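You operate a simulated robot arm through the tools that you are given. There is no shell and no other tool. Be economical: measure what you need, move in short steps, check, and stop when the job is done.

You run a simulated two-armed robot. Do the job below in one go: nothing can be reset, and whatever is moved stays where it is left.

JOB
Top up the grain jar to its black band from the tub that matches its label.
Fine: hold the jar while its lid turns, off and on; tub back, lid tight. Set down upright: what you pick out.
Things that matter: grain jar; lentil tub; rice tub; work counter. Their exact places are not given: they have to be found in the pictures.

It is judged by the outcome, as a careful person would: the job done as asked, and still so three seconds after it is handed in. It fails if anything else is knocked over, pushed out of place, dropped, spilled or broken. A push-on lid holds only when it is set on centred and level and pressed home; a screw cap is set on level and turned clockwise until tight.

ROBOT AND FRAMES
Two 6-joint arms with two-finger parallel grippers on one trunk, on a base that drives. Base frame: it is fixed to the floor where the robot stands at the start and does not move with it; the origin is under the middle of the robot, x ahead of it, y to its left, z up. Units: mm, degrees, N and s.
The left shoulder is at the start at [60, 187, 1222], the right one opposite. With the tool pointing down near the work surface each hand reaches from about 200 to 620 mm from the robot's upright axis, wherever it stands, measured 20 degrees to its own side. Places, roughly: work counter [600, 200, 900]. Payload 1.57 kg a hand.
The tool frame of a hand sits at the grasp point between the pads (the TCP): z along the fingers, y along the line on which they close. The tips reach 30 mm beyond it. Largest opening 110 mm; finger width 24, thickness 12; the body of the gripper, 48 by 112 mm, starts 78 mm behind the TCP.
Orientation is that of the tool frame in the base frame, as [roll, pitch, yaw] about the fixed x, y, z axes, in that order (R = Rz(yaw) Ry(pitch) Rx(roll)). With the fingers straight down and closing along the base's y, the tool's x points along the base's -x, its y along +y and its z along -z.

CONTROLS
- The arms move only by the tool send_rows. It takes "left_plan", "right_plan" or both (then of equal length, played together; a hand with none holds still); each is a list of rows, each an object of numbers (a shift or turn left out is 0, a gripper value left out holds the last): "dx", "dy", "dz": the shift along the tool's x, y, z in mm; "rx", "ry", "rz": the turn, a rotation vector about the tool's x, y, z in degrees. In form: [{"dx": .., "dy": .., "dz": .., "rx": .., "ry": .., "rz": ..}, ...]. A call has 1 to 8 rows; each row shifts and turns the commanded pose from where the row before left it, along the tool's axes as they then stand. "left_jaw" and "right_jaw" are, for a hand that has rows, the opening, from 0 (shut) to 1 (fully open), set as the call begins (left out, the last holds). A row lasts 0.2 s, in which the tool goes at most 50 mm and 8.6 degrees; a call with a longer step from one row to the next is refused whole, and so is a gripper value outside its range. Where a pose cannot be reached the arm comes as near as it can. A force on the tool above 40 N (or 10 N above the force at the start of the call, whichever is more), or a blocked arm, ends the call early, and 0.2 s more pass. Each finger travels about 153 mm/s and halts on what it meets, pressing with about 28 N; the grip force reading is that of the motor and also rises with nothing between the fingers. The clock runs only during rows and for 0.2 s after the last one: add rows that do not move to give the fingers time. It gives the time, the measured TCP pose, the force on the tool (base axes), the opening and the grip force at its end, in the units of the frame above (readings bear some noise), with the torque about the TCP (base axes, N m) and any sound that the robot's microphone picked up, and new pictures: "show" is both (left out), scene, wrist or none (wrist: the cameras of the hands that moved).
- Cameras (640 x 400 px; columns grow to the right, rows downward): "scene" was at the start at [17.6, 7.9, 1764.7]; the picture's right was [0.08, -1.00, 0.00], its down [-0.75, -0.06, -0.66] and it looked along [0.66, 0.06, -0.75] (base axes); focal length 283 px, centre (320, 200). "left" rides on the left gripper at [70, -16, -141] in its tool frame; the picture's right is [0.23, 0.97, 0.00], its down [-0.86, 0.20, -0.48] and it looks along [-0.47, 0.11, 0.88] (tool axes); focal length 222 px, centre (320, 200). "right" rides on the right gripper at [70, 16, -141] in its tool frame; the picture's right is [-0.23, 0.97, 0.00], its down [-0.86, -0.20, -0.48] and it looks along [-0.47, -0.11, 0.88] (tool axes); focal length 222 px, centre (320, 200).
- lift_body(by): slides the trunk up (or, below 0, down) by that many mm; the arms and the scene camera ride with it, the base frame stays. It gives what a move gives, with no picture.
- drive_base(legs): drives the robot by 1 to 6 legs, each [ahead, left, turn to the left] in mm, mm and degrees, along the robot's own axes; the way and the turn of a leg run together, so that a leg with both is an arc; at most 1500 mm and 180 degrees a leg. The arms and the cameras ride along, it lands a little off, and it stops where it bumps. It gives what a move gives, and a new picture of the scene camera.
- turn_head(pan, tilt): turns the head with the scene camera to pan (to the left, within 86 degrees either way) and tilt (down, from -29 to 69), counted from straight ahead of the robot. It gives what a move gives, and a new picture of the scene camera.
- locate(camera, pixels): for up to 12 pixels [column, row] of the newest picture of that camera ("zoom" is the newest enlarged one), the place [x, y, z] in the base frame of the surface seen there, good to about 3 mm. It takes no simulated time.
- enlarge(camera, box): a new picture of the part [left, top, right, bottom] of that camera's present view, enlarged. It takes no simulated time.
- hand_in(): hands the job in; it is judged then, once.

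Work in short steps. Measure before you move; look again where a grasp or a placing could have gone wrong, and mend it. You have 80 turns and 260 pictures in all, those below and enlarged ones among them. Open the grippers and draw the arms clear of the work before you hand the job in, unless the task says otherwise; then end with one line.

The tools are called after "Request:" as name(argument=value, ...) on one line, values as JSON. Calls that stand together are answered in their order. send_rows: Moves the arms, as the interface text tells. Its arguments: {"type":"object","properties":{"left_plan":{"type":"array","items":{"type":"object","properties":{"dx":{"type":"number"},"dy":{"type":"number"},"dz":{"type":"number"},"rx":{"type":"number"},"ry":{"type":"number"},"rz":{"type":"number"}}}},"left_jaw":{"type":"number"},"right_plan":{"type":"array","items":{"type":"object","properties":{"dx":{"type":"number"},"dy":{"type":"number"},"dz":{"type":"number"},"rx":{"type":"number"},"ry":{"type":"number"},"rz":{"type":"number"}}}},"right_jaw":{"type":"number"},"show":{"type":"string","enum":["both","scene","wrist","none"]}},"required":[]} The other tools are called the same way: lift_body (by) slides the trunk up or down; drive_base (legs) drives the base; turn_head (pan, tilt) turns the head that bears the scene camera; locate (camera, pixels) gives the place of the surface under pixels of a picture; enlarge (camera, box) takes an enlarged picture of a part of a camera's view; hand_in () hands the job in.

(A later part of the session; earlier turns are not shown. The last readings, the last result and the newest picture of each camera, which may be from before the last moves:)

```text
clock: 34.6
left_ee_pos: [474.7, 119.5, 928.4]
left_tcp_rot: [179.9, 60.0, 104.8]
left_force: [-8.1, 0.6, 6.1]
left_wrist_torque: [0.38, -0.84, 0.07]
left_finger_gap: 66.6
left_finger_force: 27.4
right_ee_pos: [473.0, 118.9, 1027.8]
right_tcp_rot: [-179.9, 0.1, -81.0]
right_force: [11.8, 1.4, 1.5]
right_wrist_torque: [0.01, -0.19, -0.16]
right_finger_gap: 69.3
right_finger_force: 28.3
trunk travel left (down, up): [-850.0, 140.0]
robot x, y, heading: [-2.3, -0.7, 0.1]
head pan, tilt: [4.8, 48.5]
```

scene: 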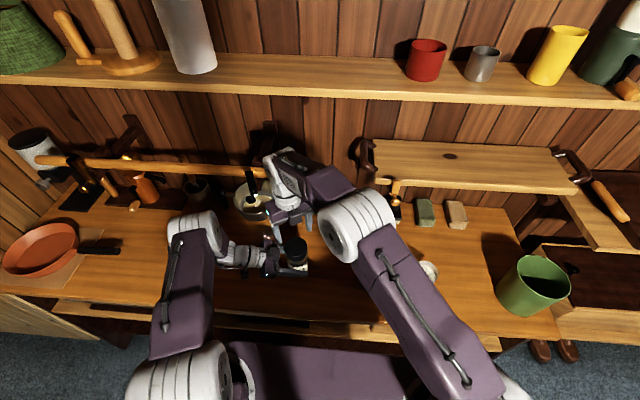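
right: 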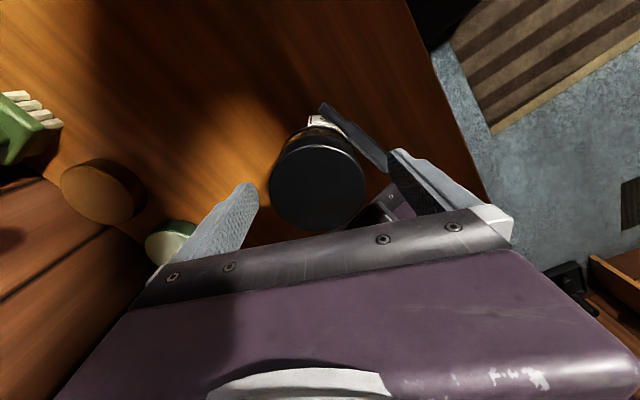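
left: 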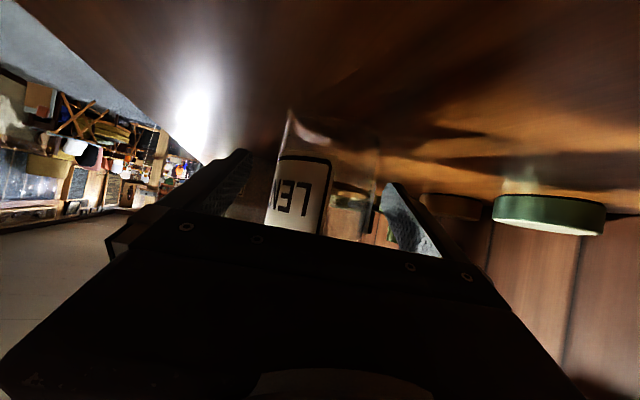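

Low torque, so it's turning. I relieve +x by 1.3 mm and continue.

Request:
send_rows(right_plan=[{"dy": -1.3}, {"rz": -8.4}, {"rz": -8.4}, {"rz": -8.4}, {"rz": -8.4}, {"rz": -8.4}, {"rz": -8.4}, {"rz": -8.4}], show="none")

Request:
send_rows(right_plan=[{"dz": -1}, {"dz": -1}], show="wrist")

```text
clock: 36.4
left_ee_pos: [474.8, 119.3, 927.2]
left_tcp_rot: [179.9, 60.0, 104.9]
left_force: [0.9, -1.8, -3.7]
left_wrist_torque: [0.26, 0.24, 0.13]
left_finger_gap: 66.2
left_finger_force: 28.3
right_ee_pos: [475.3, 118.1, 1028.3]
right_tcp_rot: [179.9, 0.0, -22.2]
right_force: [-1.7, 0.5, 5.7]
right_wrist_torque: [-0.15, 0.13, -0.07]
right_finger_gap: 69.1
right_finger_force: 27.9
trunk travel left (down, up): [-850.0, 140.0]
robot x, y, heading: [-1.6, -1.4, -0.0]
head pan, tilt: [4.8, 48.5]
```

```text
clock: 37.0
left_ee_pos: [475.1, 117.5, 927.4]
left_tcp_rot: [179.9, 60.0, 104.8]
left_force: [-2.3, 0.5, -0.3]
left_wrist_torque: [0.06, 0.12, 0.02]
left_finger_gap: 66.7
left_finger_force: 27.3
right_ee_pos: [473.8, 118.7, 1030.2]
right_tcp_rot: [-179.9, 0.0, -22.1]
right_force: [0.4, -0.6, -0.6]
right_wrist_torque: [-0.02, -0.01, 0.01]
right_finger_gap: 69.3
right_finger_force: 28.5
trunk travel left (down, up): [-850.0, 140.0]
robot x, y, heading: [1.7, -2.1, -0.2]
head pan, tilt: [4.8, 48.5]
```

right: 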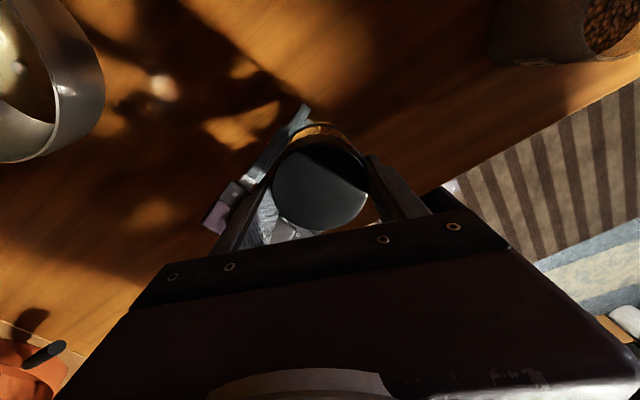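

After the 2 mm lift all forces vanished, so the lid seems free (about 390°). I lift further in small steps.

Request:
send_rows(right_plan=[{"dz": -2}, {"dz": -2}, {"dz": -4}, {"dz": -6}, {"dz": -10}], show="scene")

Request:
enlarge(camera="scene", box=[240, 200, 350, 290])

```text
clock: 38.2
left_ee_pos: [475.3, 120.3, 927.6]
left_tcp_rot: [179.8, 59.9, 104.7]
left_force: [-0.7, 0.2, 0.5]
left_wrist_torque: [0.1, 0.07, 0.03]
left_finger_gap: 66.2
left_finger_force: 27.8
right_ee_pos: [475.4, 119.0, 1054.4]
right_tcp_rot: [-180.0, 0.0, -22.3]
right_force: [-0.1, 1.1, 0.0]
right_wrist_torque: [0.01, -0.02, -0.01]
right_finger_gap: 69.1
right_finger_force: 28.3
trunk travel left (down, up): [-850.0, 140.0]
robot x, y, heading: [-0.3, 0.3, 0.2]
head pan, tilt: [4.8, 48.5]
```

scene: 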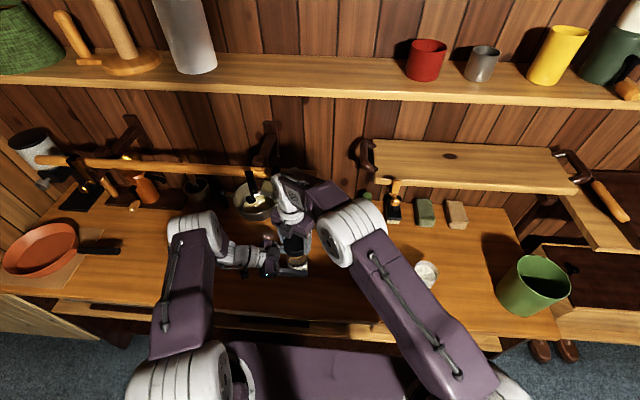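

```text
4.44 times, centred on (295, 245) of scene
```

zoom: 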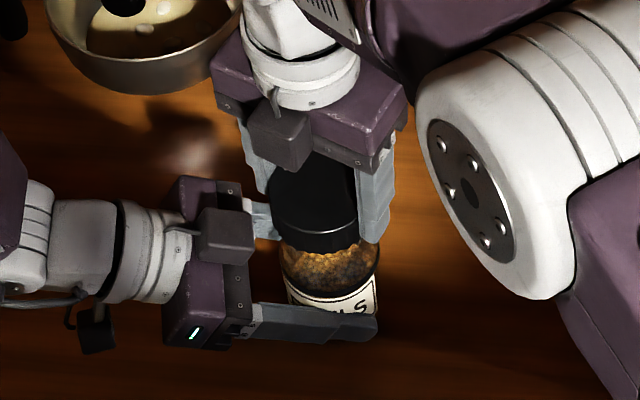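

The lid is off the jar. I carry it up, then over to a clear spot at about (400,15).

Request:
send_rows(right_plan=[{"dz": -25}, {"dx": -7.5, "dy": 31}, {"dx": -7.5, "dy": 31}, {"dx": -7.5, "dy": 31}, {"dx": -7.5, "dy": 31}, {"dz": 40}, {"dz": 40}, {}], show="both")

Request:
enlarge(camera="scene", box=[250, 200, 410, 300])

```text
clock: 40.0
left_ee_pos: [473.8, 120.0, 926.8]
left_tcp_rot: [179.8, 60.0, 104.7]
left_force: [-1.1, -0.5, 0.3]
left_wrist_torque: [0.09, 0.09, 0.04]
left_finger_gap: 66.4
left_finger_force: 28.5
right_ee_pos: [398.2, 15.3, 998.5]
right_tcp_rot: [-180.0, 0.0, -22.3]
right_force: [0.3, -0.3, 0.4]
right_wrist_torque: [-0.01, -0.03, 0.01]
right_finger_gap: 69.2
right_finger_force: 28.1
trunk travel left (down, up): [-850.0, 140.0]
robot x, y, heading: [1.4, -1.4, 0.1]
head pan, tilt: [4.8, 48.5]
```

scene: 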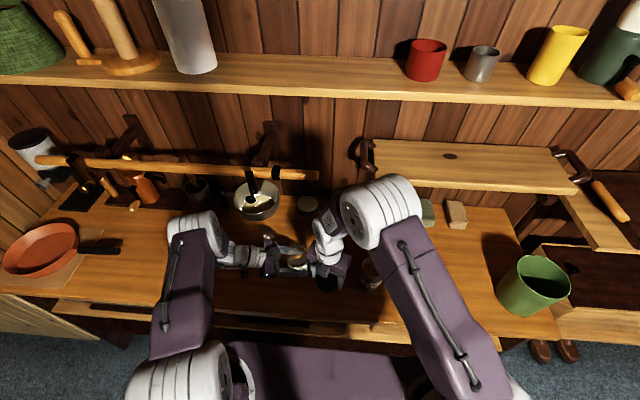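
right: 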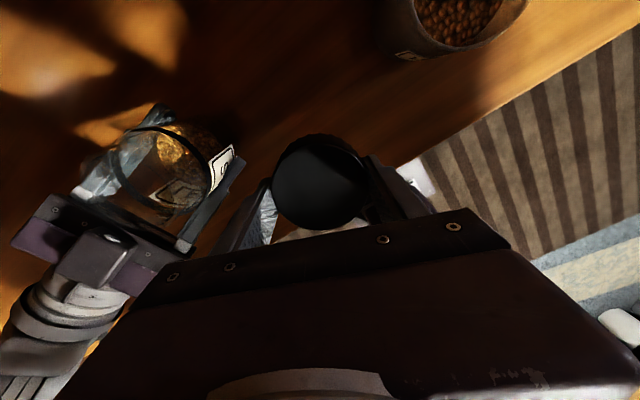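

```text
4.00 times, centred on (330, 250) of scene
```

zoom: 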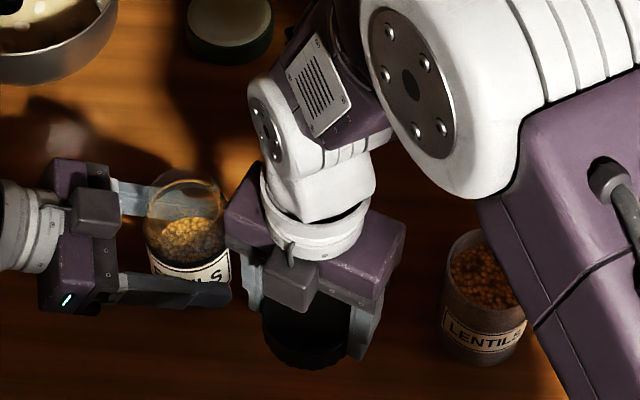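

The jar is open, with lentils below the band. I lower the lid to the counter, slow at the end.

Request:
send_rows(right_plan=[{"dz": 40}, {"dz": 37}, {"dz": 4}, {"dz": 3}, {"dz": 2}, {"dz": 2}], show="wrist")

```text
clock: 41.4
left_ee_pos: [473.9, 119.3, 928.6]
left_tcp_rot: [179.8, 60.0, 104.7]
left_force: [-0.3, 0.8, -3.2]
left_wrist_torque: [0.01, 0.02, -0.06]
left_finger_gap: 66.4
left_finger_force: 28.1
right_ee_pos: [399.6, 16.4, 910.7]
right_tcp_rot: [-180.0, -0.1, -22.3]
right_force: [-0.4, -1.2, 10.6]
right_wrist_torque: [-0.27, 0.28, 0.03]
right_finger_gap: 69.2
right_finger_force: 27.8
trunk travel left (down, up): [-850.0, 140.0]
robot x, y, heading: [0.4, -0.8, 0.1]
head pan, tilt: [4.8, 48.5]
```

right: 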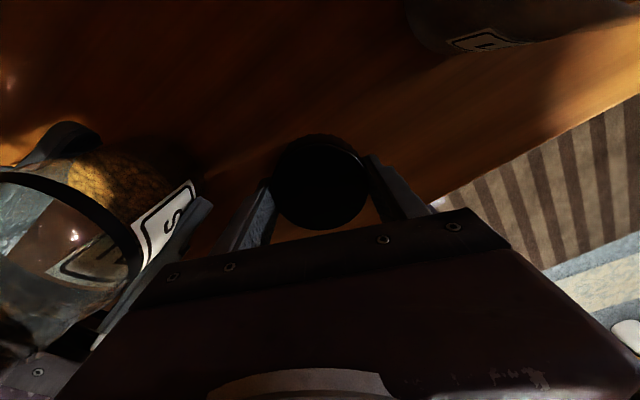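

Contact at 10 N. I open and rise to z≈1130.

Request:
send_rows(right_plan=[{}, {}, {"dz": -20}, {"dz": -50}, {"dz": -50}, {"dz": -50}, {"dz": -50}, {}], right_jaw=0.85, show="both")

Request:
enlarge(camera="scene", box=[250, 210, 410, 310])

```text
clock: 43.2
left_ee_pos: [474.8, 118.8, 928.1]
left_tcp_rot: [180.0, 60.0, 104.9]
left_force: [-2.6, -1.4, 1.6]
left_wrist_torque: [0.08, 0.13, 0.02]
left_finger_gap: 66.2
left_finger_force: 28.1
right_ee_pos: [399.4, 15.8, 1131.3]
right_tcp_rot: [-180.0, 0.0, -22.4]
right_force: [0.1, -0.3, -1.0]
right_wrist_torque: [-0.02, 0.02, 0.01]
right_finger_gap: 93.8
right_finger_force: 0.1
trunk travel left (down, up): [-850.0, 140.0]
robot x, y, heading: [-1.1, 4.3, -0.1]
head pan, tilt: [4.8, 48.5]
```

scene: 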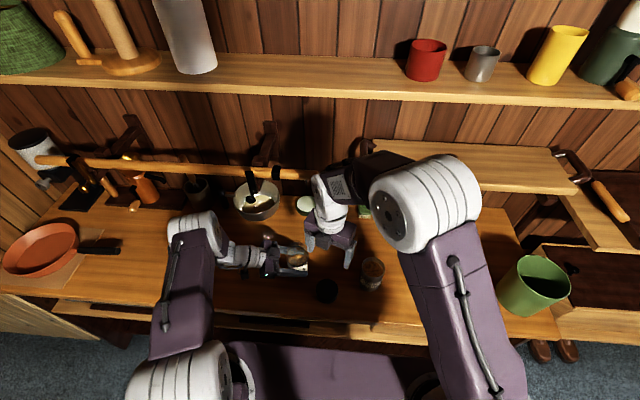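
right: 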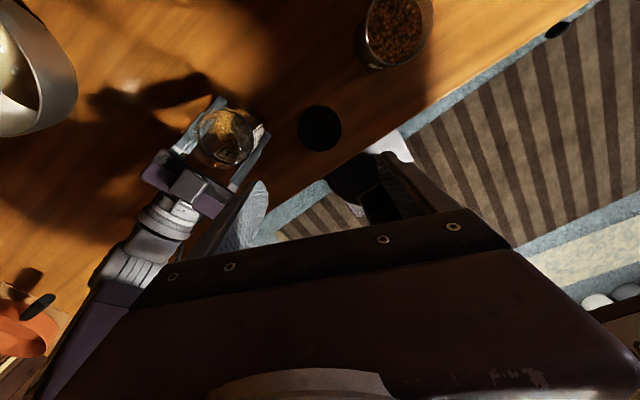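

```text
4.00 times, centred on (330, 260) of scene
```

zoom: 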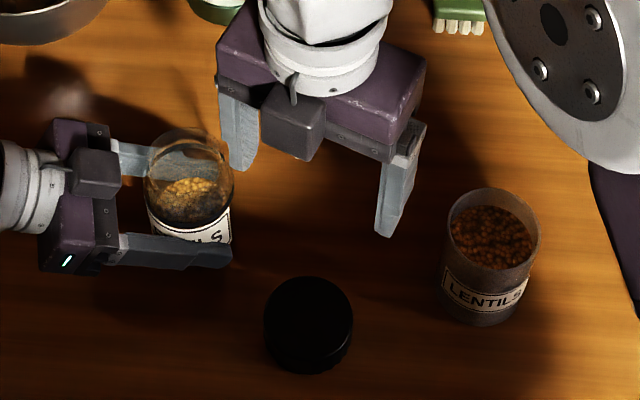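

The lid sits flat and the jar is open. I'll release the jar and retreat the left hand while rewinding the right wrist to neutral. After that I'll back the base up so the right hand can take the tub with a forward-pointing grasp.

Request:
locate(camera="zoom", pixels=[[447, 225], [539, 228], [493, 190], [490, 267], [485, 300], [490, 230], [480, 318], [190, 130], [233, 160], [190, 195], [200, 220], [308, 320]])

Request:
send_rows(left_plan=[{}, {}, {}, {"dz": -25}, {"dz": -35}, {"dz": -35}, {"dz": -35}, {}], left_jaw=1, right_plan=[{"rz": 8.4}, {"rz": 8.4}, {"rz": 8.4}, {"rz": 8.4}, {"rz": 8.4}, {"rz": 8.4}, {"rz": 8.4}, {"rz": 8.4}], show="none")

Request:
send_rows(left_plan=[{"dx": -25, "dz": -35}, {"dx": -25, "dz": -35}, {"dx": -25, "dz": -35}, {"dx": -25, "dz": -35}, {}, {}, {}, {}], right_plan=[{"rz": 8.4}, {"rz": 8.4}, {"rz": 8.4}, {"rz": 8.4}, {"rz": 8.4}, {"rz": 8.4}, {"rz": 8.4}, {"rz": 8.4}], show="scene")

```text
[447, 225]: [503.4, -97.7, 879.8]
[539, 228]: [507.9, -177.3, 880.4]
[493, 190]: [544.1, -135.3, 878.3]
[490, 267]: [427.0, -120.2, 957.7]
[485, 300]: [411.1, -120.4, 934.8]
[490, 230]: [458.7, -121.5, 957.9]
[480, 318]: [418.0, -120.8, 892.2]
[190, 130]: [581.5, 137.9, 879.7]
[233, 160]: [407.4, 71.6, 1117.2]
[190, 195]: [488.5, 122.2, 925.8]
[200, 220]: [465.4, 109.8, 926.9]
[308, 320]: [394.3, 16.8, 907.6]
```

```text
clock: 45.0
left_ee_pos: [446.4, 227.8, 995.0]
left_tcp_rot: [179.9, 59.9, 104.8]
left_force: [1.1, 0.1, -0.3]
left_wrist_torque: [0.01, 0.0, 0.01]
left_finger_gap: 109.9
left_finger_force: 0.1
right_ee_pos: [400.1, 15.7, 1129.4]
right_tcp_rot: [180.0, 0.0, -89.6]
right_force: [0.2, 0.4, -0.9]
right_wrist_torque: [-0.04, -0.02, 0.02]
right_finger_gap: 93.6
right_finger_force: 0.1
trunk travel left (down, up): [-850.0, 140.0]
robot x, y, heading: [-1.8, -0.0, -0.0]
head pan, tilt: [4.8, 48.5]
```

```text
clock: 46.8
left_ee_pos: [427.7, 297.6, 1151.1]
left_tcp_rot: [179.9, 60.0, 104.8]
left_force: [0.3, -0.4, 0.0]
left_wrist_torque: [0.02, -0.04, 0.01]
left_finger_gap: 110.1
left_finger_force: 0.1
right_ee_pos: [400.0, 16.0, 1130.6]
right_tcp_rot: [180.0, 0.0, -157.0]
right_force: [-0.6, 0.1, -0.1]
right_wrist_torque: [0.01, -0.02, -0.02]
right_finger_gap: 93.5
right_finger_force: 0.0
trunk travel left (down, up): [-850.0, 140.0]
robot x, y, heading: [0.6, -2.2, -0.1]
head pan, tilt: [4.8, 48.5]
```

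scene: 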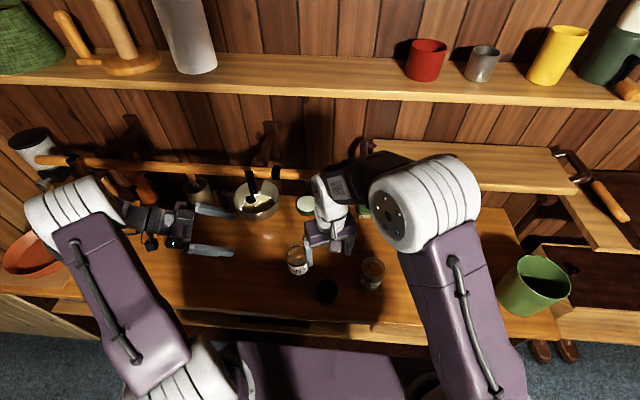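

Jar level is about z 926, band about 963; tub level about 958. I drive back 150 mm.

Request:
drive_base(legs=[[-150, 0, 0]])

Request:
enlarge(camera="scene", box=[250, 160, 410, 260])

```text
clock: 48.2
left_ee_pos: [279.1, 296.2, 1149.8]
left_tcp_rot: [-179.9, 60.0, 105.0]
left_force: [0.5, -0.2, -0.3]
left_wrist_torque: [-0.03, -0.02, -0.01]
left_finger_gap: 110.0
left_finger_force: 0.1
right_ee_pos: [251.5, 14.5, 1130.2]
right_tcp_rot: [179.9, -0.2, -156.7]
right_force: [1.1, -0.6, -0.2]
right_wrist_torque: [0.0, 0.02, 0.01]
right_finger_gap: 93.8
right_finger_force: 0.0
trunk travel left (down, up): [-850.0, 140.0]
robot x, y, heading: [-146.5, 1.1, -0.1]
head pan, tilt: [4.8, 48.5]
```

scene: 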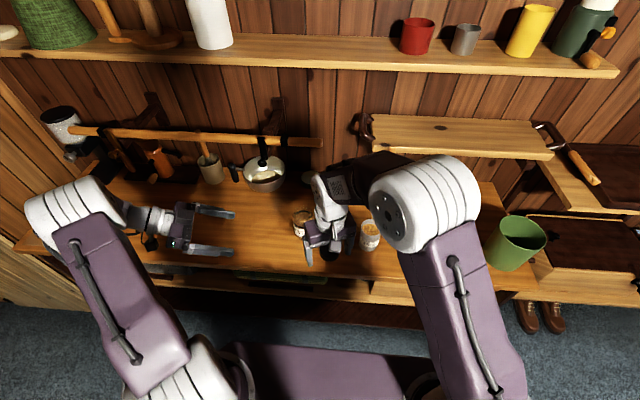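

```text
4.00 times, centred on (330, 210) of scene
```

zoom: 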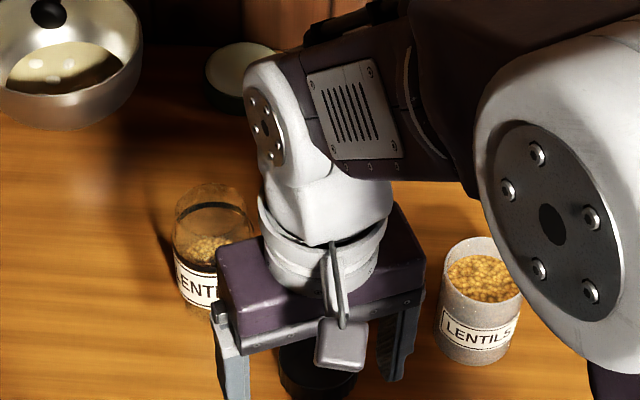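

Tub centre is about (448,-122), rim at 977. I move the right hand in front of the tub at height and then tilt it to 30° below horizontal.

Request:
send_rows(right_plan=[{"dx": -2.7, "dy": -40.3}, {"dx": -2.7, "dy": -40.3}, {"dx": -2.7, "dy": -40.3}, {"dx": -2.7, "dy": -40.3}, {"dx": -2.7, "dy": -40.3}], right_jaw=1, show="none")

Request:
send_rows(right_plan=[{"ry": -7.5}, {"ry": -7.5}, {"ry": -7.5}, {"ry": -7.5}, {"ry": -7.5}, {"ry": -7.5}, {"ry": -7.5}, {"ry": -7.5}], show="both")

Request:
enlarge(camera="scene", box=[280, 180, 440, 280])

```text
clock: 49.4
left_ee_pos: [277.1, 294.6, 1151.3]
left_tcp_rot: [-179.9, 59.9, 104.8]
left_force: [-0.2, 0.2, 0.3]
left_wrist_torque: [0.0, 0.02, 0.02]
left_finger_gap: 109.8
left_finger_force: 0.1
right_ee_pos: [340.3, -169.0, 1130.9]
right_tcp_rot: [180.0, 0.0, -156.8]
right_force: [-0.6, 0.0, -0.7]
right_wrist_torque: [0.01, 0.05, -0.01]
right_finger_gap: 110.0
right_finger_force: 0.1
trunk travel left (down, up): [-850.0, 140.0]
robot x, y, heading: [-149.8, 0.5, -0.1]
head pan, tilt: [4.8, 48.5]
```

```text
clock: 51.2
left_ee_pos: [276.5, 295.4, 1150.7]
left_tcp_rot: [179.9, 60.0, 104.8]
left_force: [0.1, 0.1, 0.4]
left_wrist_torque: [-0.02, 0.05, -0.02]
left_finger_gap: 109.8
left_finger_force: 0.0
right_ee_pos: [341.5, -158.4, 1132.8]
right_tcp_rot: [176.5, 53.4, -158.6]
right_force: [0.2, -0.3, 0.5]
right_wrist_torque: [0.01, 0.02, 0.03]
right_finger_gap: 110.0
right_finger_force: 0.0
right hand out of reach, approached as far as the arm can: row 4, 5, 8
trunk travel left (down, up): [-850.0, 140.0]
robot x, y, heading: [-145.2, 3.6, -0.1]
head pan, tilt: [4.8, 48.5]
```

scene: 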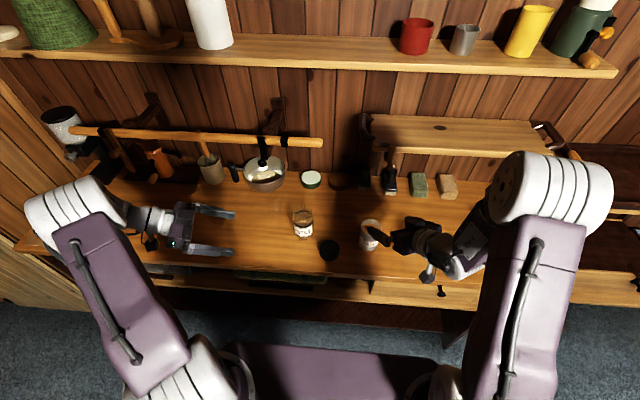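
right: 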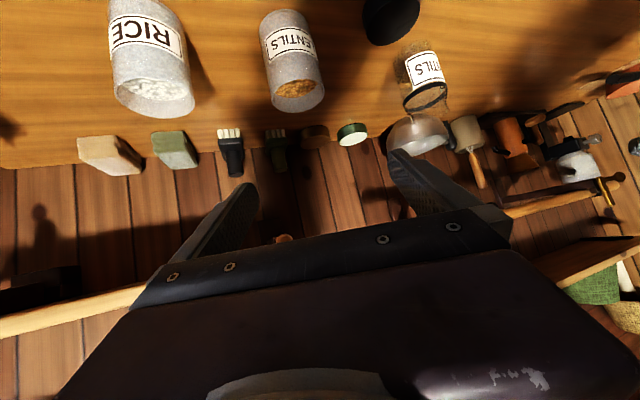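

```text
4.00 times, centred on (360, 230) of scene
```

zoom: 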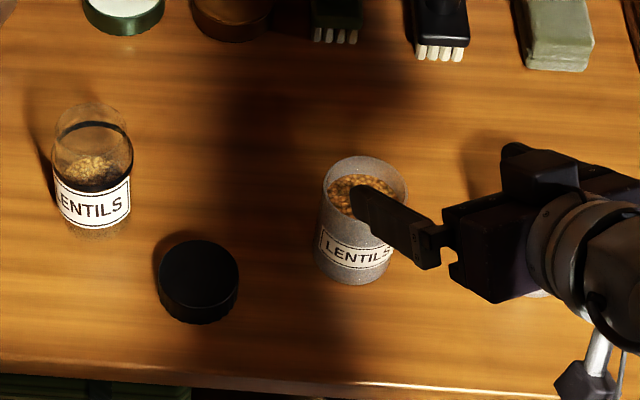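

Near a reach limit up high; lowering gives room. I descend to about (344,-166,1000) and finish the tilt.

Request:
send_rows(right_plan=[{"dx": 27, "dy": -3, "dz": 19}, {"dx": 27, "dy": -3, "dz": 19}, {"dx": 27, "dy": -3, "dz": 19}, {"dx": 27, "dy": -3, "dz": 19}, {"ry": -6.6, "rx": 2}, {}], show="both")

Request:
locate(camera="zoom", pixels=[[93, 128], [95, 182], [90, 165], [110, 160], [95, 215], [322, 200], [355, 225], [350, 158], [350, 265], [198, 245], [160, 275], [238, 275]])

```text
clock: 52.6
left_ee_pos: [274.8, 296.9, 1150.5]
left_tcp_rot: [179.9, 60.0, 104.7]
left_force: [0.0, -0.4, -0.5]
left_wrist_torque: [-0.05, -0.01, 0.01]
left_finger_gap: 110.0
left_finger_force: 0.1
right_ee_pos: [425.3, -194.3, 1047.0]
right_tcp_rot: [176.9, 59.7, -159.7]
right_force: [0.3, -0.5, -0.1]
right_wrist_torque: [-0.03, 0.0, 0.03]
right_finger_gap: 109.9
right_finger_force: 0.0
right hand out of reach, approached as far as the arm can: row 1, 2, 3, 4, 5
trunk travel left (down, up): [-850.0, 140.0]
robot x, y, heading: [-148.3, 4.0, -0.1]
head pan, tilt: [4.8, 48.5]
```

scene: 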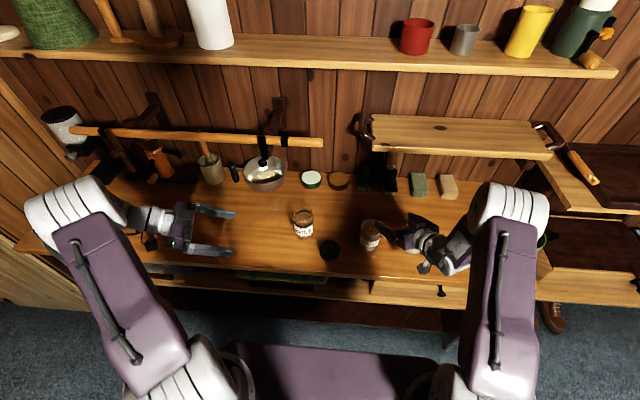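
right: 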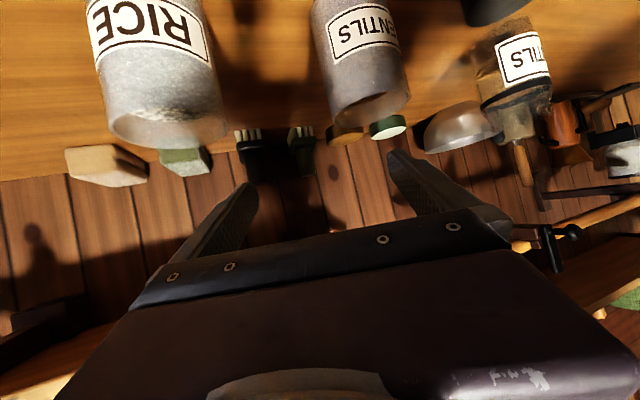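

```text
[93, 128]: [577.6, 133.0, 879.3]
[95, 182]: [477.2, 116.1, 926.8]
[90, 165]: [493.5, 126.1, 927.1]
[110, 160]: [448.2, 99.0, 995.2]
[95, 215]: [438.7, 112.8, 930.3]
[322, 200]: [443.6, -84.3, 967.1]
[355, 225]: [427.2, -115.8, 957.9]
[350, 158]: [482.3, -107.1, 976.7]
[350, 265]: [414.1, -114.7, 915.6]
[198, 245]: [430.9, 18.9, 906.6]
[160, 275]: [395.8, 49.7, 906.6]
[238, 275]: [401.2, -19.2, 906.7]
```

The arm can't fold that close, but it can come down onto the tub vertically with the hand tilted. I shift over the tub at z≈1047 (tips above rim 977).

Request:
send_rows(right_plan=[{"dx": -11.6, "dy": 30, "dz": 20}, {"dx": -11.6, "dy": 30, "dz": 20, "rx": 3}, {}], show="both")

Request:
enlarge(camera="scene", box=[280, 180, 440, 280])

```text
clock: 53.4
left_ee_pos: [277.5, 296.5, 1150.9]
left_tcp_rot: [179.8, 60.0, 104.7]
left_force: [-0.3, -0.2, -0.4]
left_wrist_torque: [0.01, 0.02, 0.04]
left_finger_gap: 110.0
left_finger_force: 0.0
right_ee_pos: [469.8, -131.5, 1057.3]
right_tcp_rot: [179.6, 59.8, -160.0]
right_force: [0.3, -0.3, -0.4]
right_wrist_torque: [0.01, -0.01, 0.02]
right_finger_gap: 110.1
right_finger_force: 0.1
right hand out of reach, approached as far as the arm can: row 1, 2
trunk travel left (down, up): [-850.0, 140.0]
robot x, y, heading: [-149.1, -1.3, -0.0]
head pan, tilt: [4.8, 48.5]
```

scene: 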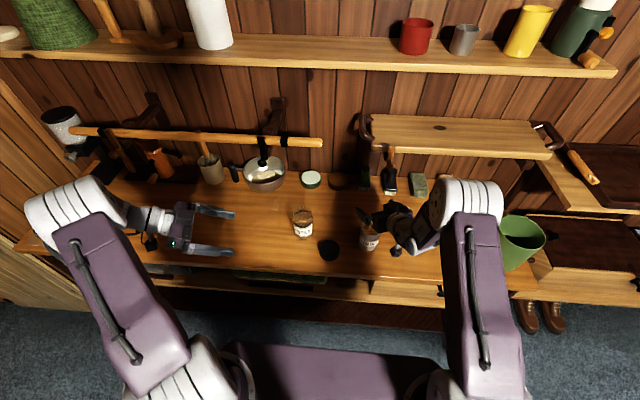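
right: 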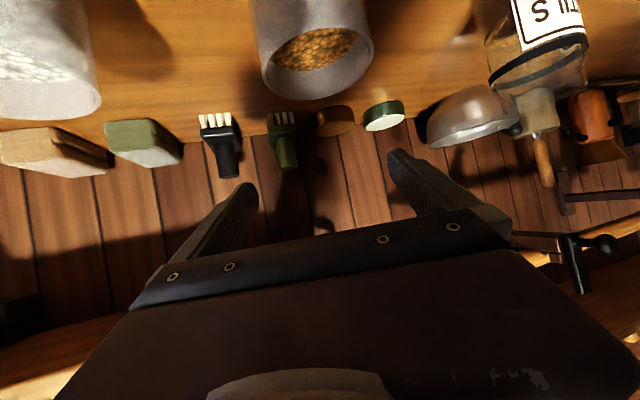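

```text
4.00 times, centred on (360, 230) of scene
```

zoom: 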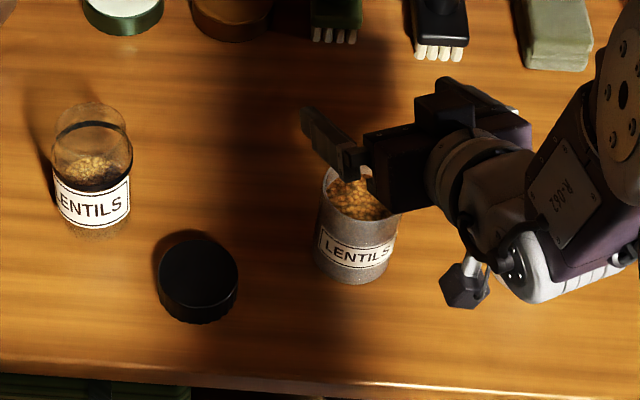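

Still limited by ~20 mm. I drive back another 70 mm to give the arm room.

Request:
drive_base(legs=[[-70, 0, 0]])

```text
clock: 54.4
left_ee_pos: [211.3, 295.6, 1149.1]
left_tcp_rot: [-179.6, 60.0, 105.2]
left_force: [0.5, 0.9, -0.4]
left_wrist_torque: [-0.04, 0.02, -0.04]
left_finger_gap: 109.9
left_finger_force: 0.0
right_ee_pos: [404.4, -133.7, 1052.4]
right_tcp_rot: [179.6, 59.4, -160.1]
right_force: [0.3, 0.3, 0.2]
right_wrist_torque: [-0.02, -0.03, 0.04]
right_finger_gap: 110.2
right_finger_force: 0.1
trunk travel left (down, up): [-850.0, 140.0]
robot x, y, heading: [-224.7, 0.9, 0.1]
head pan, tilt: [4.8, 48.5]
```

scene: 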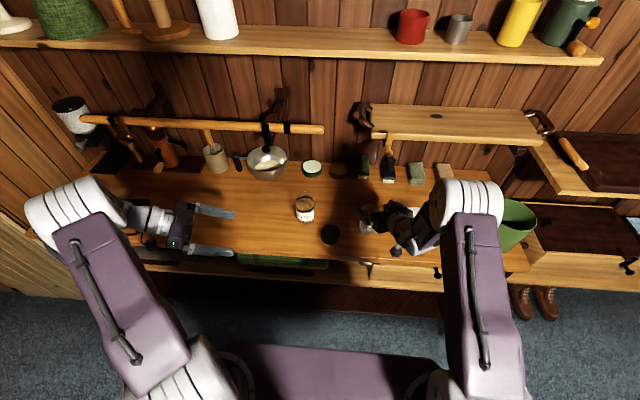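

Now I move horizontally over the tub (448,-121) and descend halfway.

Request:
send_rows(right_plan=[{"dx": -11.5, "dy": -1.4, "dz": 20}, {"dx": -11.5, "dy": -1.4, "dz": 20}, {"dx": 26.4, "dz": 15.2}, {}], show="both")

Request:
enlarge(camera="scene", box=[280, 160, 440, 260])

```text
clock: 55.4
left_ee_pos: [208.1, 295.0, 1150.6]
left_tcp_rot: [179.8, 59.9, 104.6]
left_force: [0.0, -0.6, -0.5]
left_wrist_torque: [-0.02, 0.03, 0.04]
left_finger_gap: 110.1
left_finger_force: 0.1
right_ee_pos: [442.5, -119.4, 1023.9]
right_tcp_rot: [179.7, 59.9, -159.9]
right_force: [0.1, -0.4, 0.2]
right_wrist_torque: [0.01, 0.03, 0.0]
right_finger_gap: 110.3
right_finger_force: 0.0
trunk travel left (down, up): [-850.0, 140.0]
robot x, y, heading: [-220.7, -1.2, -0.5]
head pan, tilt: [4.8, 48.5]
```

scene: 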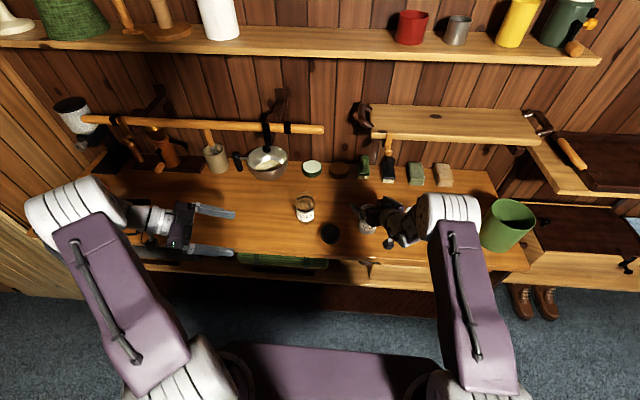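
right: 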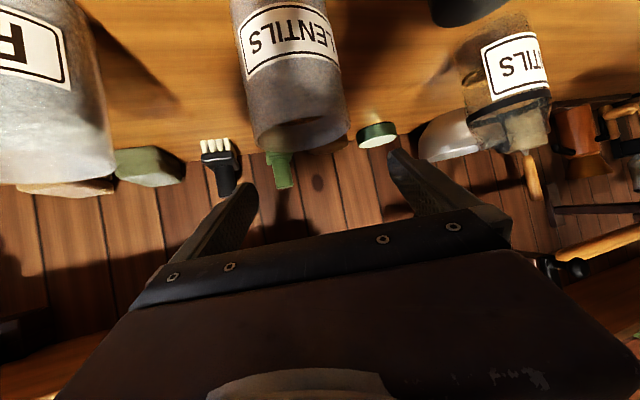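

```text
4.00 times, centred on (360, 210) of scene
```

zoom: 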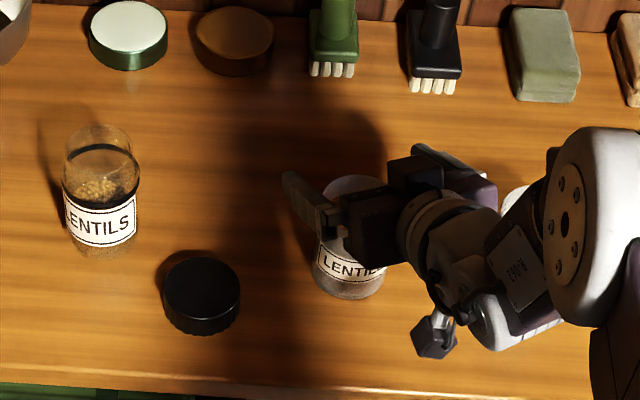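

I lower around the tub to z≈932.

Request:
send_rows(right_plan=[{"dx": 26, "dy": -0.9, "dz": 16}, {"dx": 26, "dy": -0.9, "dz": 16}, {"dx": 26, "dy": -0.9, "dz": 16}, {}], show="both")

Request:
enlarge(camera="scene", box=[280, 160, 440, 260])

```text
clock: 56.4
left_ee_pos: [206.1, 296.0, 1150.6]
left_tcp_rot: [179.8, 60.0, 104.6]
left_force: [0.4, 0.3, -0.1]
left_wrist_torque: [-0.02, -0.02, -0.02]
left_finger_gap: 109.8
left_finger_force: 0.0
right_ee_pos: [445.4, -124.1, 934.3]
right_tcp_rot: [179.7, 59.8, -160.0]
right_force: [0.5, 0.6, 0.0]
right_wrist_torque: [0.02, 0.01, 0.03]
right_finger_gap: 110.0
right_finger_force: 0.0
trunk travel left (down, up): [-850.0, 140.0]
robot x, y, heading: [-222.3, 1.0, -0.2]
head pan, tilt: [4.8, 48.5]
```

scene: 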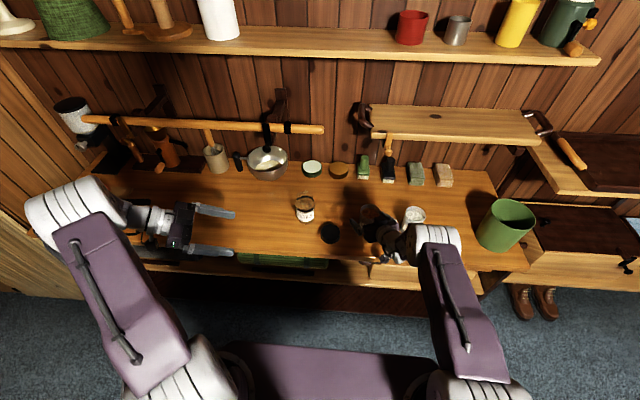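
right: 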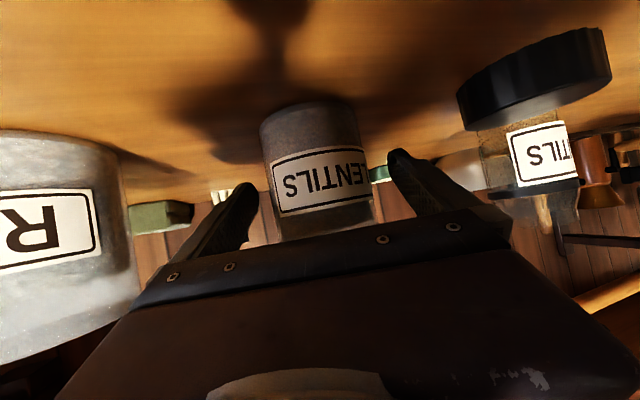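

```text
4.00 times, centred on (360, 210) of scene
```

zoom: 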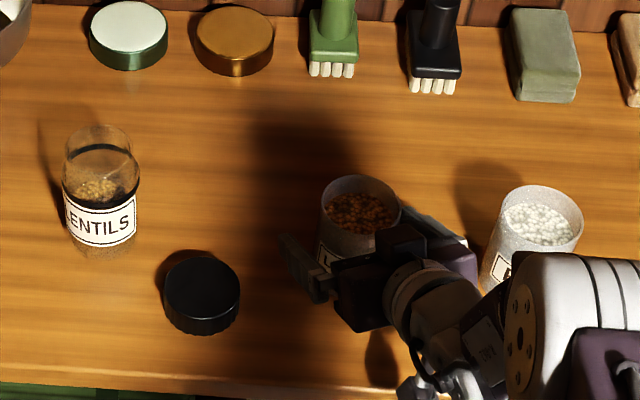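

The tub is centred between the fingers. I close.

Request:
send_rows(right_plan=[{}, {}, {}, {}], right_jaw=0, show="none")

Request:
send_rows(right_plan=[{"dx": -8.7, "dz": -5}, {"dx": -8.7, "dz": -5}, {"dx": -17.3, "dz": -10}, {}], show="both")

Request:
enlarge(camera="scene", box=[280, 160, 440, 260])

```text
clock: 57.4
left_ee_pos: [207.3, 294.7, 1150.9]
left_tcp_rot: [179.8, 60.0, 104.5]
left_force: [1.0, -0.4, -0.6]
left_wrist_torque: [0.03, 0.02, 0.02]
left_finger_gap: 109.8
left_finger_force: 0.1
right_ee_pos: [445.6, -123.3, 934.2]
right_tcp_rot: [179.8, 59.9, -160.0]
right_force: [-0.3, 0.2, 0.3]
right_wrist_torque: [-0.02, -0.02, 0.0]
right_finger_gap: 71.0
right_finger_force: 27.5
trunk travel left (down, up): [-850.0, 140.0]
robot x, y, heading: [-223.3, 0.7, -0.2]
head pan, tilt: [4.8, 48.5]
```

```text
clock: 58.4
left_ee_pos: [207.5, 295.6, 1150.0]
left_tcp_rot: [179.9, 59.9, 104.6]
left_force: [-0.6, -0.4, 0.3]
left_wrist_torque: [-0.01, -0.02, 0.01]
left_finger_gap: 109.8
left_finger_force: 0.1
right_ee_pos: [446.8, -120.7, 974.2]
right_tcp_rot: [179.7, 59.8, -160.0]
right_force: [-0.3, -0.4, -1.8]
right_wrist_torque: [-0.01, 0.03, 0.0]
right_finger_gap: 70.8
right_finger_force: 28.1
trunk travel left (down, up): [-850.0, 140.0]
robot x, y, heading: [-222.2, 5.0, -0.3]
head pan, tilt: [4.8, 48.5]
```

scene: 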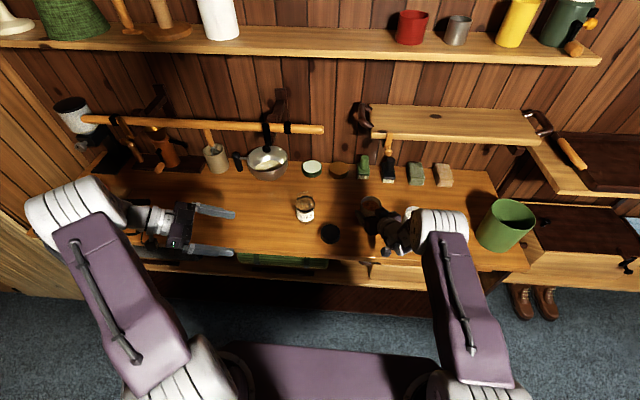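
right: 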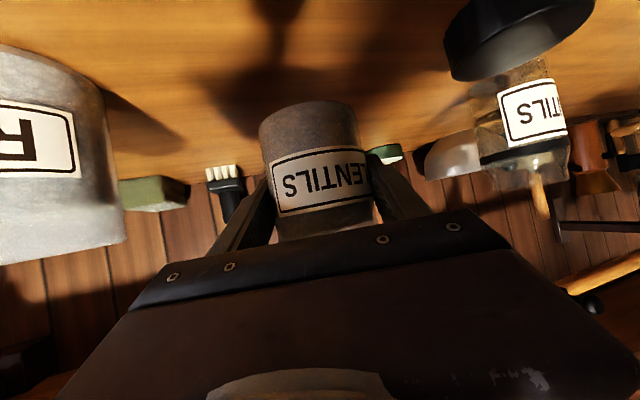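

```text
4.00 times, centred on (360, 210) of scene
```

zoom: 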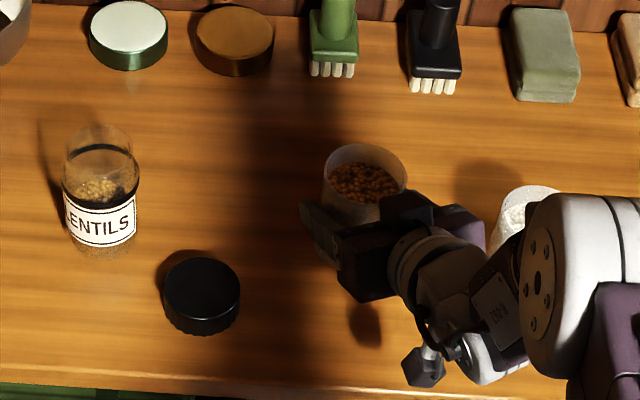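

Tub lifted cleanly (its home TCP was (445.6,-123.3,934.2)). I raise it to z≈1070, then drive left/forward so the pour is in comfortable reach.

Request:
send_rows(right_plan=[{"dx": -20.8, "dz": -12}, {"dx": -20.8, "dz": -12}, {"dx": -20.8, "dz": -12}, {"dx": -20.8, "dz": -12}, {}], show="none")

Request:
drive_base(legs=[[0, 110, 0]])

```text
clock: 59.6
left_ee_pos: [206.8, 295.7, 1148.9]
left_tcp_rot: [179.9, 60.0, 104.7]
left_force: [-0.6, -0.1, 0.5]
left_wrist_torque: [-0.02, 0.0, 0.0]
left_finger_gap: 110.1
left_finger_force: 0.1
right_ee_pos: [448.1, -120.5, 1071.4]
right_tcp_rot: [179.7, 59.7, -159.9]
right_force: [0.1, -0.2, -1.8]
right_wrist_torque: [0.01, 0.0, 0.06]
right_finger_gap: 70.5
right_finger_force: 27.6
trunk travel left (down, up): [-850.0, 140.0]
robot x, y, heading: [-222.0, -0.2, -0.3]
head pan, tilt: [4.8, 48.5]
```

```text
clock: 60.8
left_ee_pos: [207.7, 399.4, 1151.7]
left_tcp_rot: [179.8, 59.8, 104.5]
left_force: [0.4, -0.5, -0.1]
left_wrist_torque: [-0.01, 0.01, -0.02]
left_finger_gap: 110.1
left_finger_force: 0.0
right_ee_pos: [447.8, -16.7, 1071.1]
right_tcp_rot: [179.4, 59.8, -160.3]
right_force: [0.8, -0.6, -2.5]
right_wrist_torque: [0.03, 0.04, -0.01]
right_finger_gap: 70.8
right_finger_force: 28.0
trunk travel left (down, up): [-850.0, 140.0]
robot x, y, heading: [-220.4, 107.7, -0.4]
head pan, tilt: [4.8, 48.5]
```

scene: 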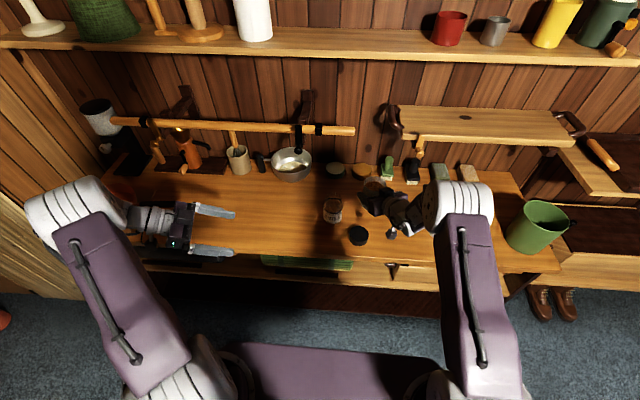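

I drive forward 50 mm and zoom on the jar to measure rim and band.

Request:
drive_base(legs=[[50, 0, 0]])

Request:
enlarge(camera="scene", box=[295, 185, 375, 260])

Request:
enlarge(camera="left", box=[0, 0, 640, 400])

```text
clock: 61.7
left_ee_pos: [249.7, 402.5, 1153.4]
left_tcp_rot: [179.3, 60.0, 104.0]
left_force: [-0.5, -0.2, 0.6]
left_wrist_torque: [0.03, -0.04, 0.04]
left_finger_gap: 110.1
left_finger_force: 0.1
right_ee_pos: [489.2, -13.6, 1075.9]
right_tcp_rot: [-179.9, 60.1, -159.8]
right_force: [-0.9, -0.3, -1.6]
right_wrist_torque: [-0.05, -0.01, 0.0]
right_finger_gap: 70.7
right_finger_force: 28.3
trunk travel left (down, up): [-850.0, 140.0]
robot x, y, heading: [-172.9, 106.0, -0.0]
head pan, tilt: [4.8, 48.5]
```

scene: 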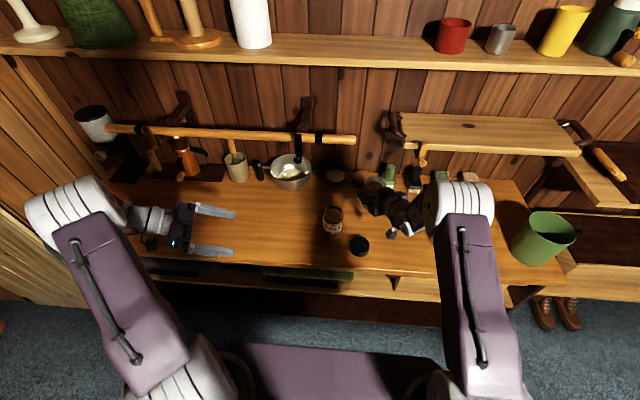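

```text
5.33 times, centred on (335, 222) of scene
```

zoom: 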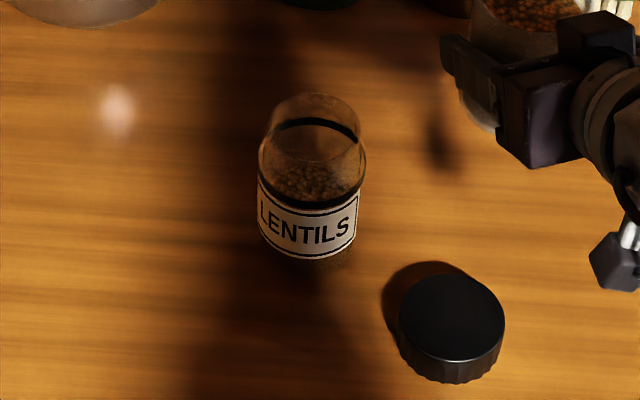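

```text
1.00 times, centred on (320, 200) of left (not enlarged: the box is as wide or as high as the picture)
```

zoom: 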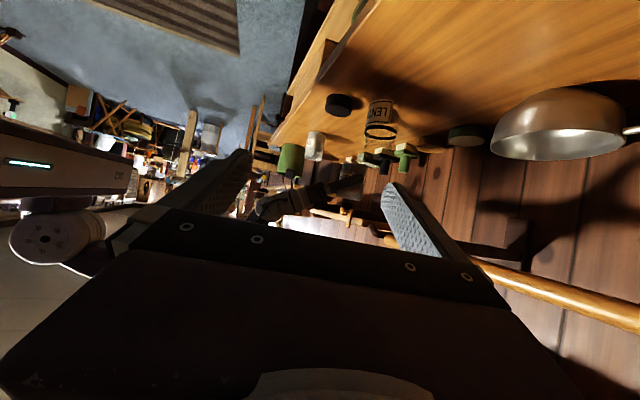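

The left wrist camera sees the jar side-on, useful for the level. I locate jar rim/band points and the lid.

Request:
enlarge(camera="left", box=[330, 70, 430, 170])

Request:
locate(camera="scene", pixels=[[327, 207], [339, 207], [332, 204], [332, 213], [332, 217], [333, 222], [333, 230], [325, 220], [341, 221]])

Request:
locate(camera="left", pixels=[[380, 136], [368, 125], [396, 127], [381, 124], [382, 110], [370, 134], [393, 135]])

```text
4.00 times, centred on (380, 120) of left
```

zoom: 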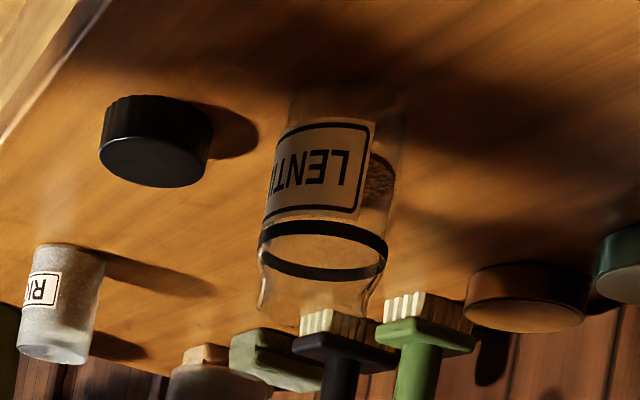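

```text
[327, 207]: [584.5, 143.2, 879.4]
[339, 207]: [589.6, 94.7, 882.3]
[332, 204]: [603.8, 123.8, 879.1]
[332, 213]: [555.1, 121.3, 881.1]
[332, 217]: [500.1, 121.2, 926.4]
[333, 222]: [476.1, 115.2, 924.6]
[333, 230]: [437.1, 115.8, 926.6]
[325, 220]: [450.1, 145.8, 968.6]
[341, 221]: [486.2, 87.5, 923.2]
```

```text
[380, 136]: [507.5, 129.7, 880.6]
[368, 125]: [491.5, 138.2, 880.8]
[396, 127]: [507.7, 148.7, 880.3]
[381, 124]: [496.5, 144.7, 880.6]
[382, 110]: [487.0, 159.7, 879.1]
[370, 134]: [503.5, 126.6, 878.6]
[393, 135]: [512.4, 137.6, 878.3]
```

Jar centre is about (472,118), mouth roughly 50 mm wide with rim about 1015. I bring the tub beside the jar at height and begin a small tilt (still below the flow angle).

Request:
send_rows(right_plan=[{"dx": -6.5, "dy": 24, "dz": 11.2}, {"dx": -6.5, "dy": 24, "dz": 11.2}, {"dx": 0.3, "dy": 8.5, "dz": 5.5, "rz": -8.3}, {"dx": 0.3, "dy": 8.5, "dz": 5.5, "rz": -8.3}, {"dx": 0.3, "dy": 8.5, "dz": 5.5, "rz": -8.4}, {}], show="both")

Request:
enlarge(camera="scene", box=[295, 175, 395, 255])

Request:
enlarge(camera="left", box=[310, 70, 430, 190])

```text
clock: 63.1
left_ee_pos: [257.4, 403.0, 1151.4]
left_tcp_rot: [180.0, 60.0, 104.7]
left_force: [-0.1, 0.0, 0.9]
left_wrist_torque: [0.02, 0.0, 0.02]
left_finger_gap: 110.0
left_finger_force: 0.1
right_ee_pos: [565.9, 49.6, 1069.2]
right_tcp_rot: [-144.8, 51.6, -117.2]
right_force: [0.4, 0.3, -2.6]
right_wrist_torque: [0.01, 0.0, 0.01]
right_finger_gap: 71.0
right_finger_force: 28.3
right hand out of reach, approached as far as the arm can: row 3, 4, 5
trunk travel left (down, up): [-850.0, 140.0]
robot x, y, heading: [-173.7, 105.7, -0.2]
head pan, tilt: [4.8, 48.5]
```

scene: 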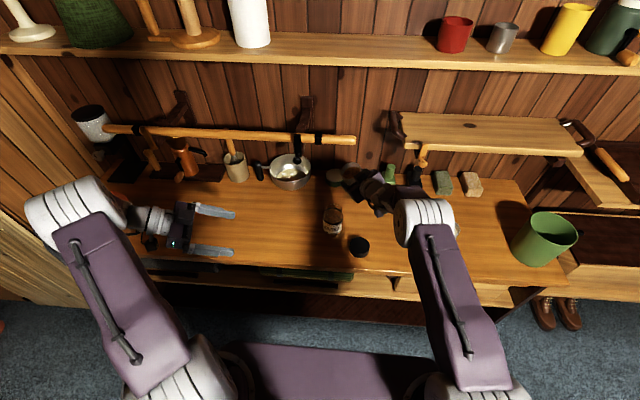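
right: 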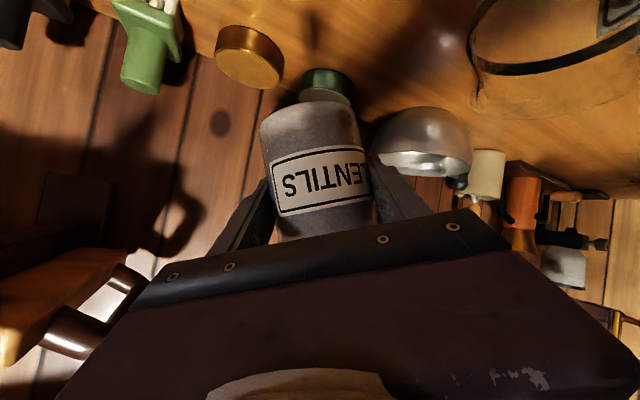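

```text
5.00 times, centred on (345, 215) of scene
```

zoom: 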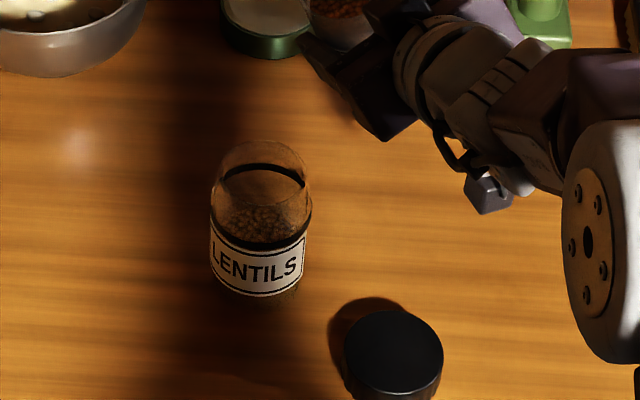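

```text
3.33 times, centred on (370, 130) of left
```

zoom: 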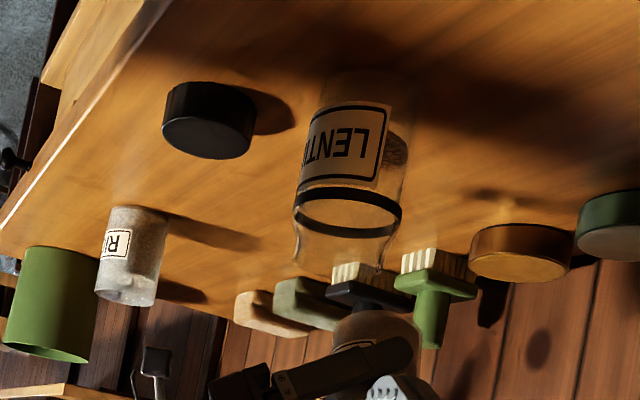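

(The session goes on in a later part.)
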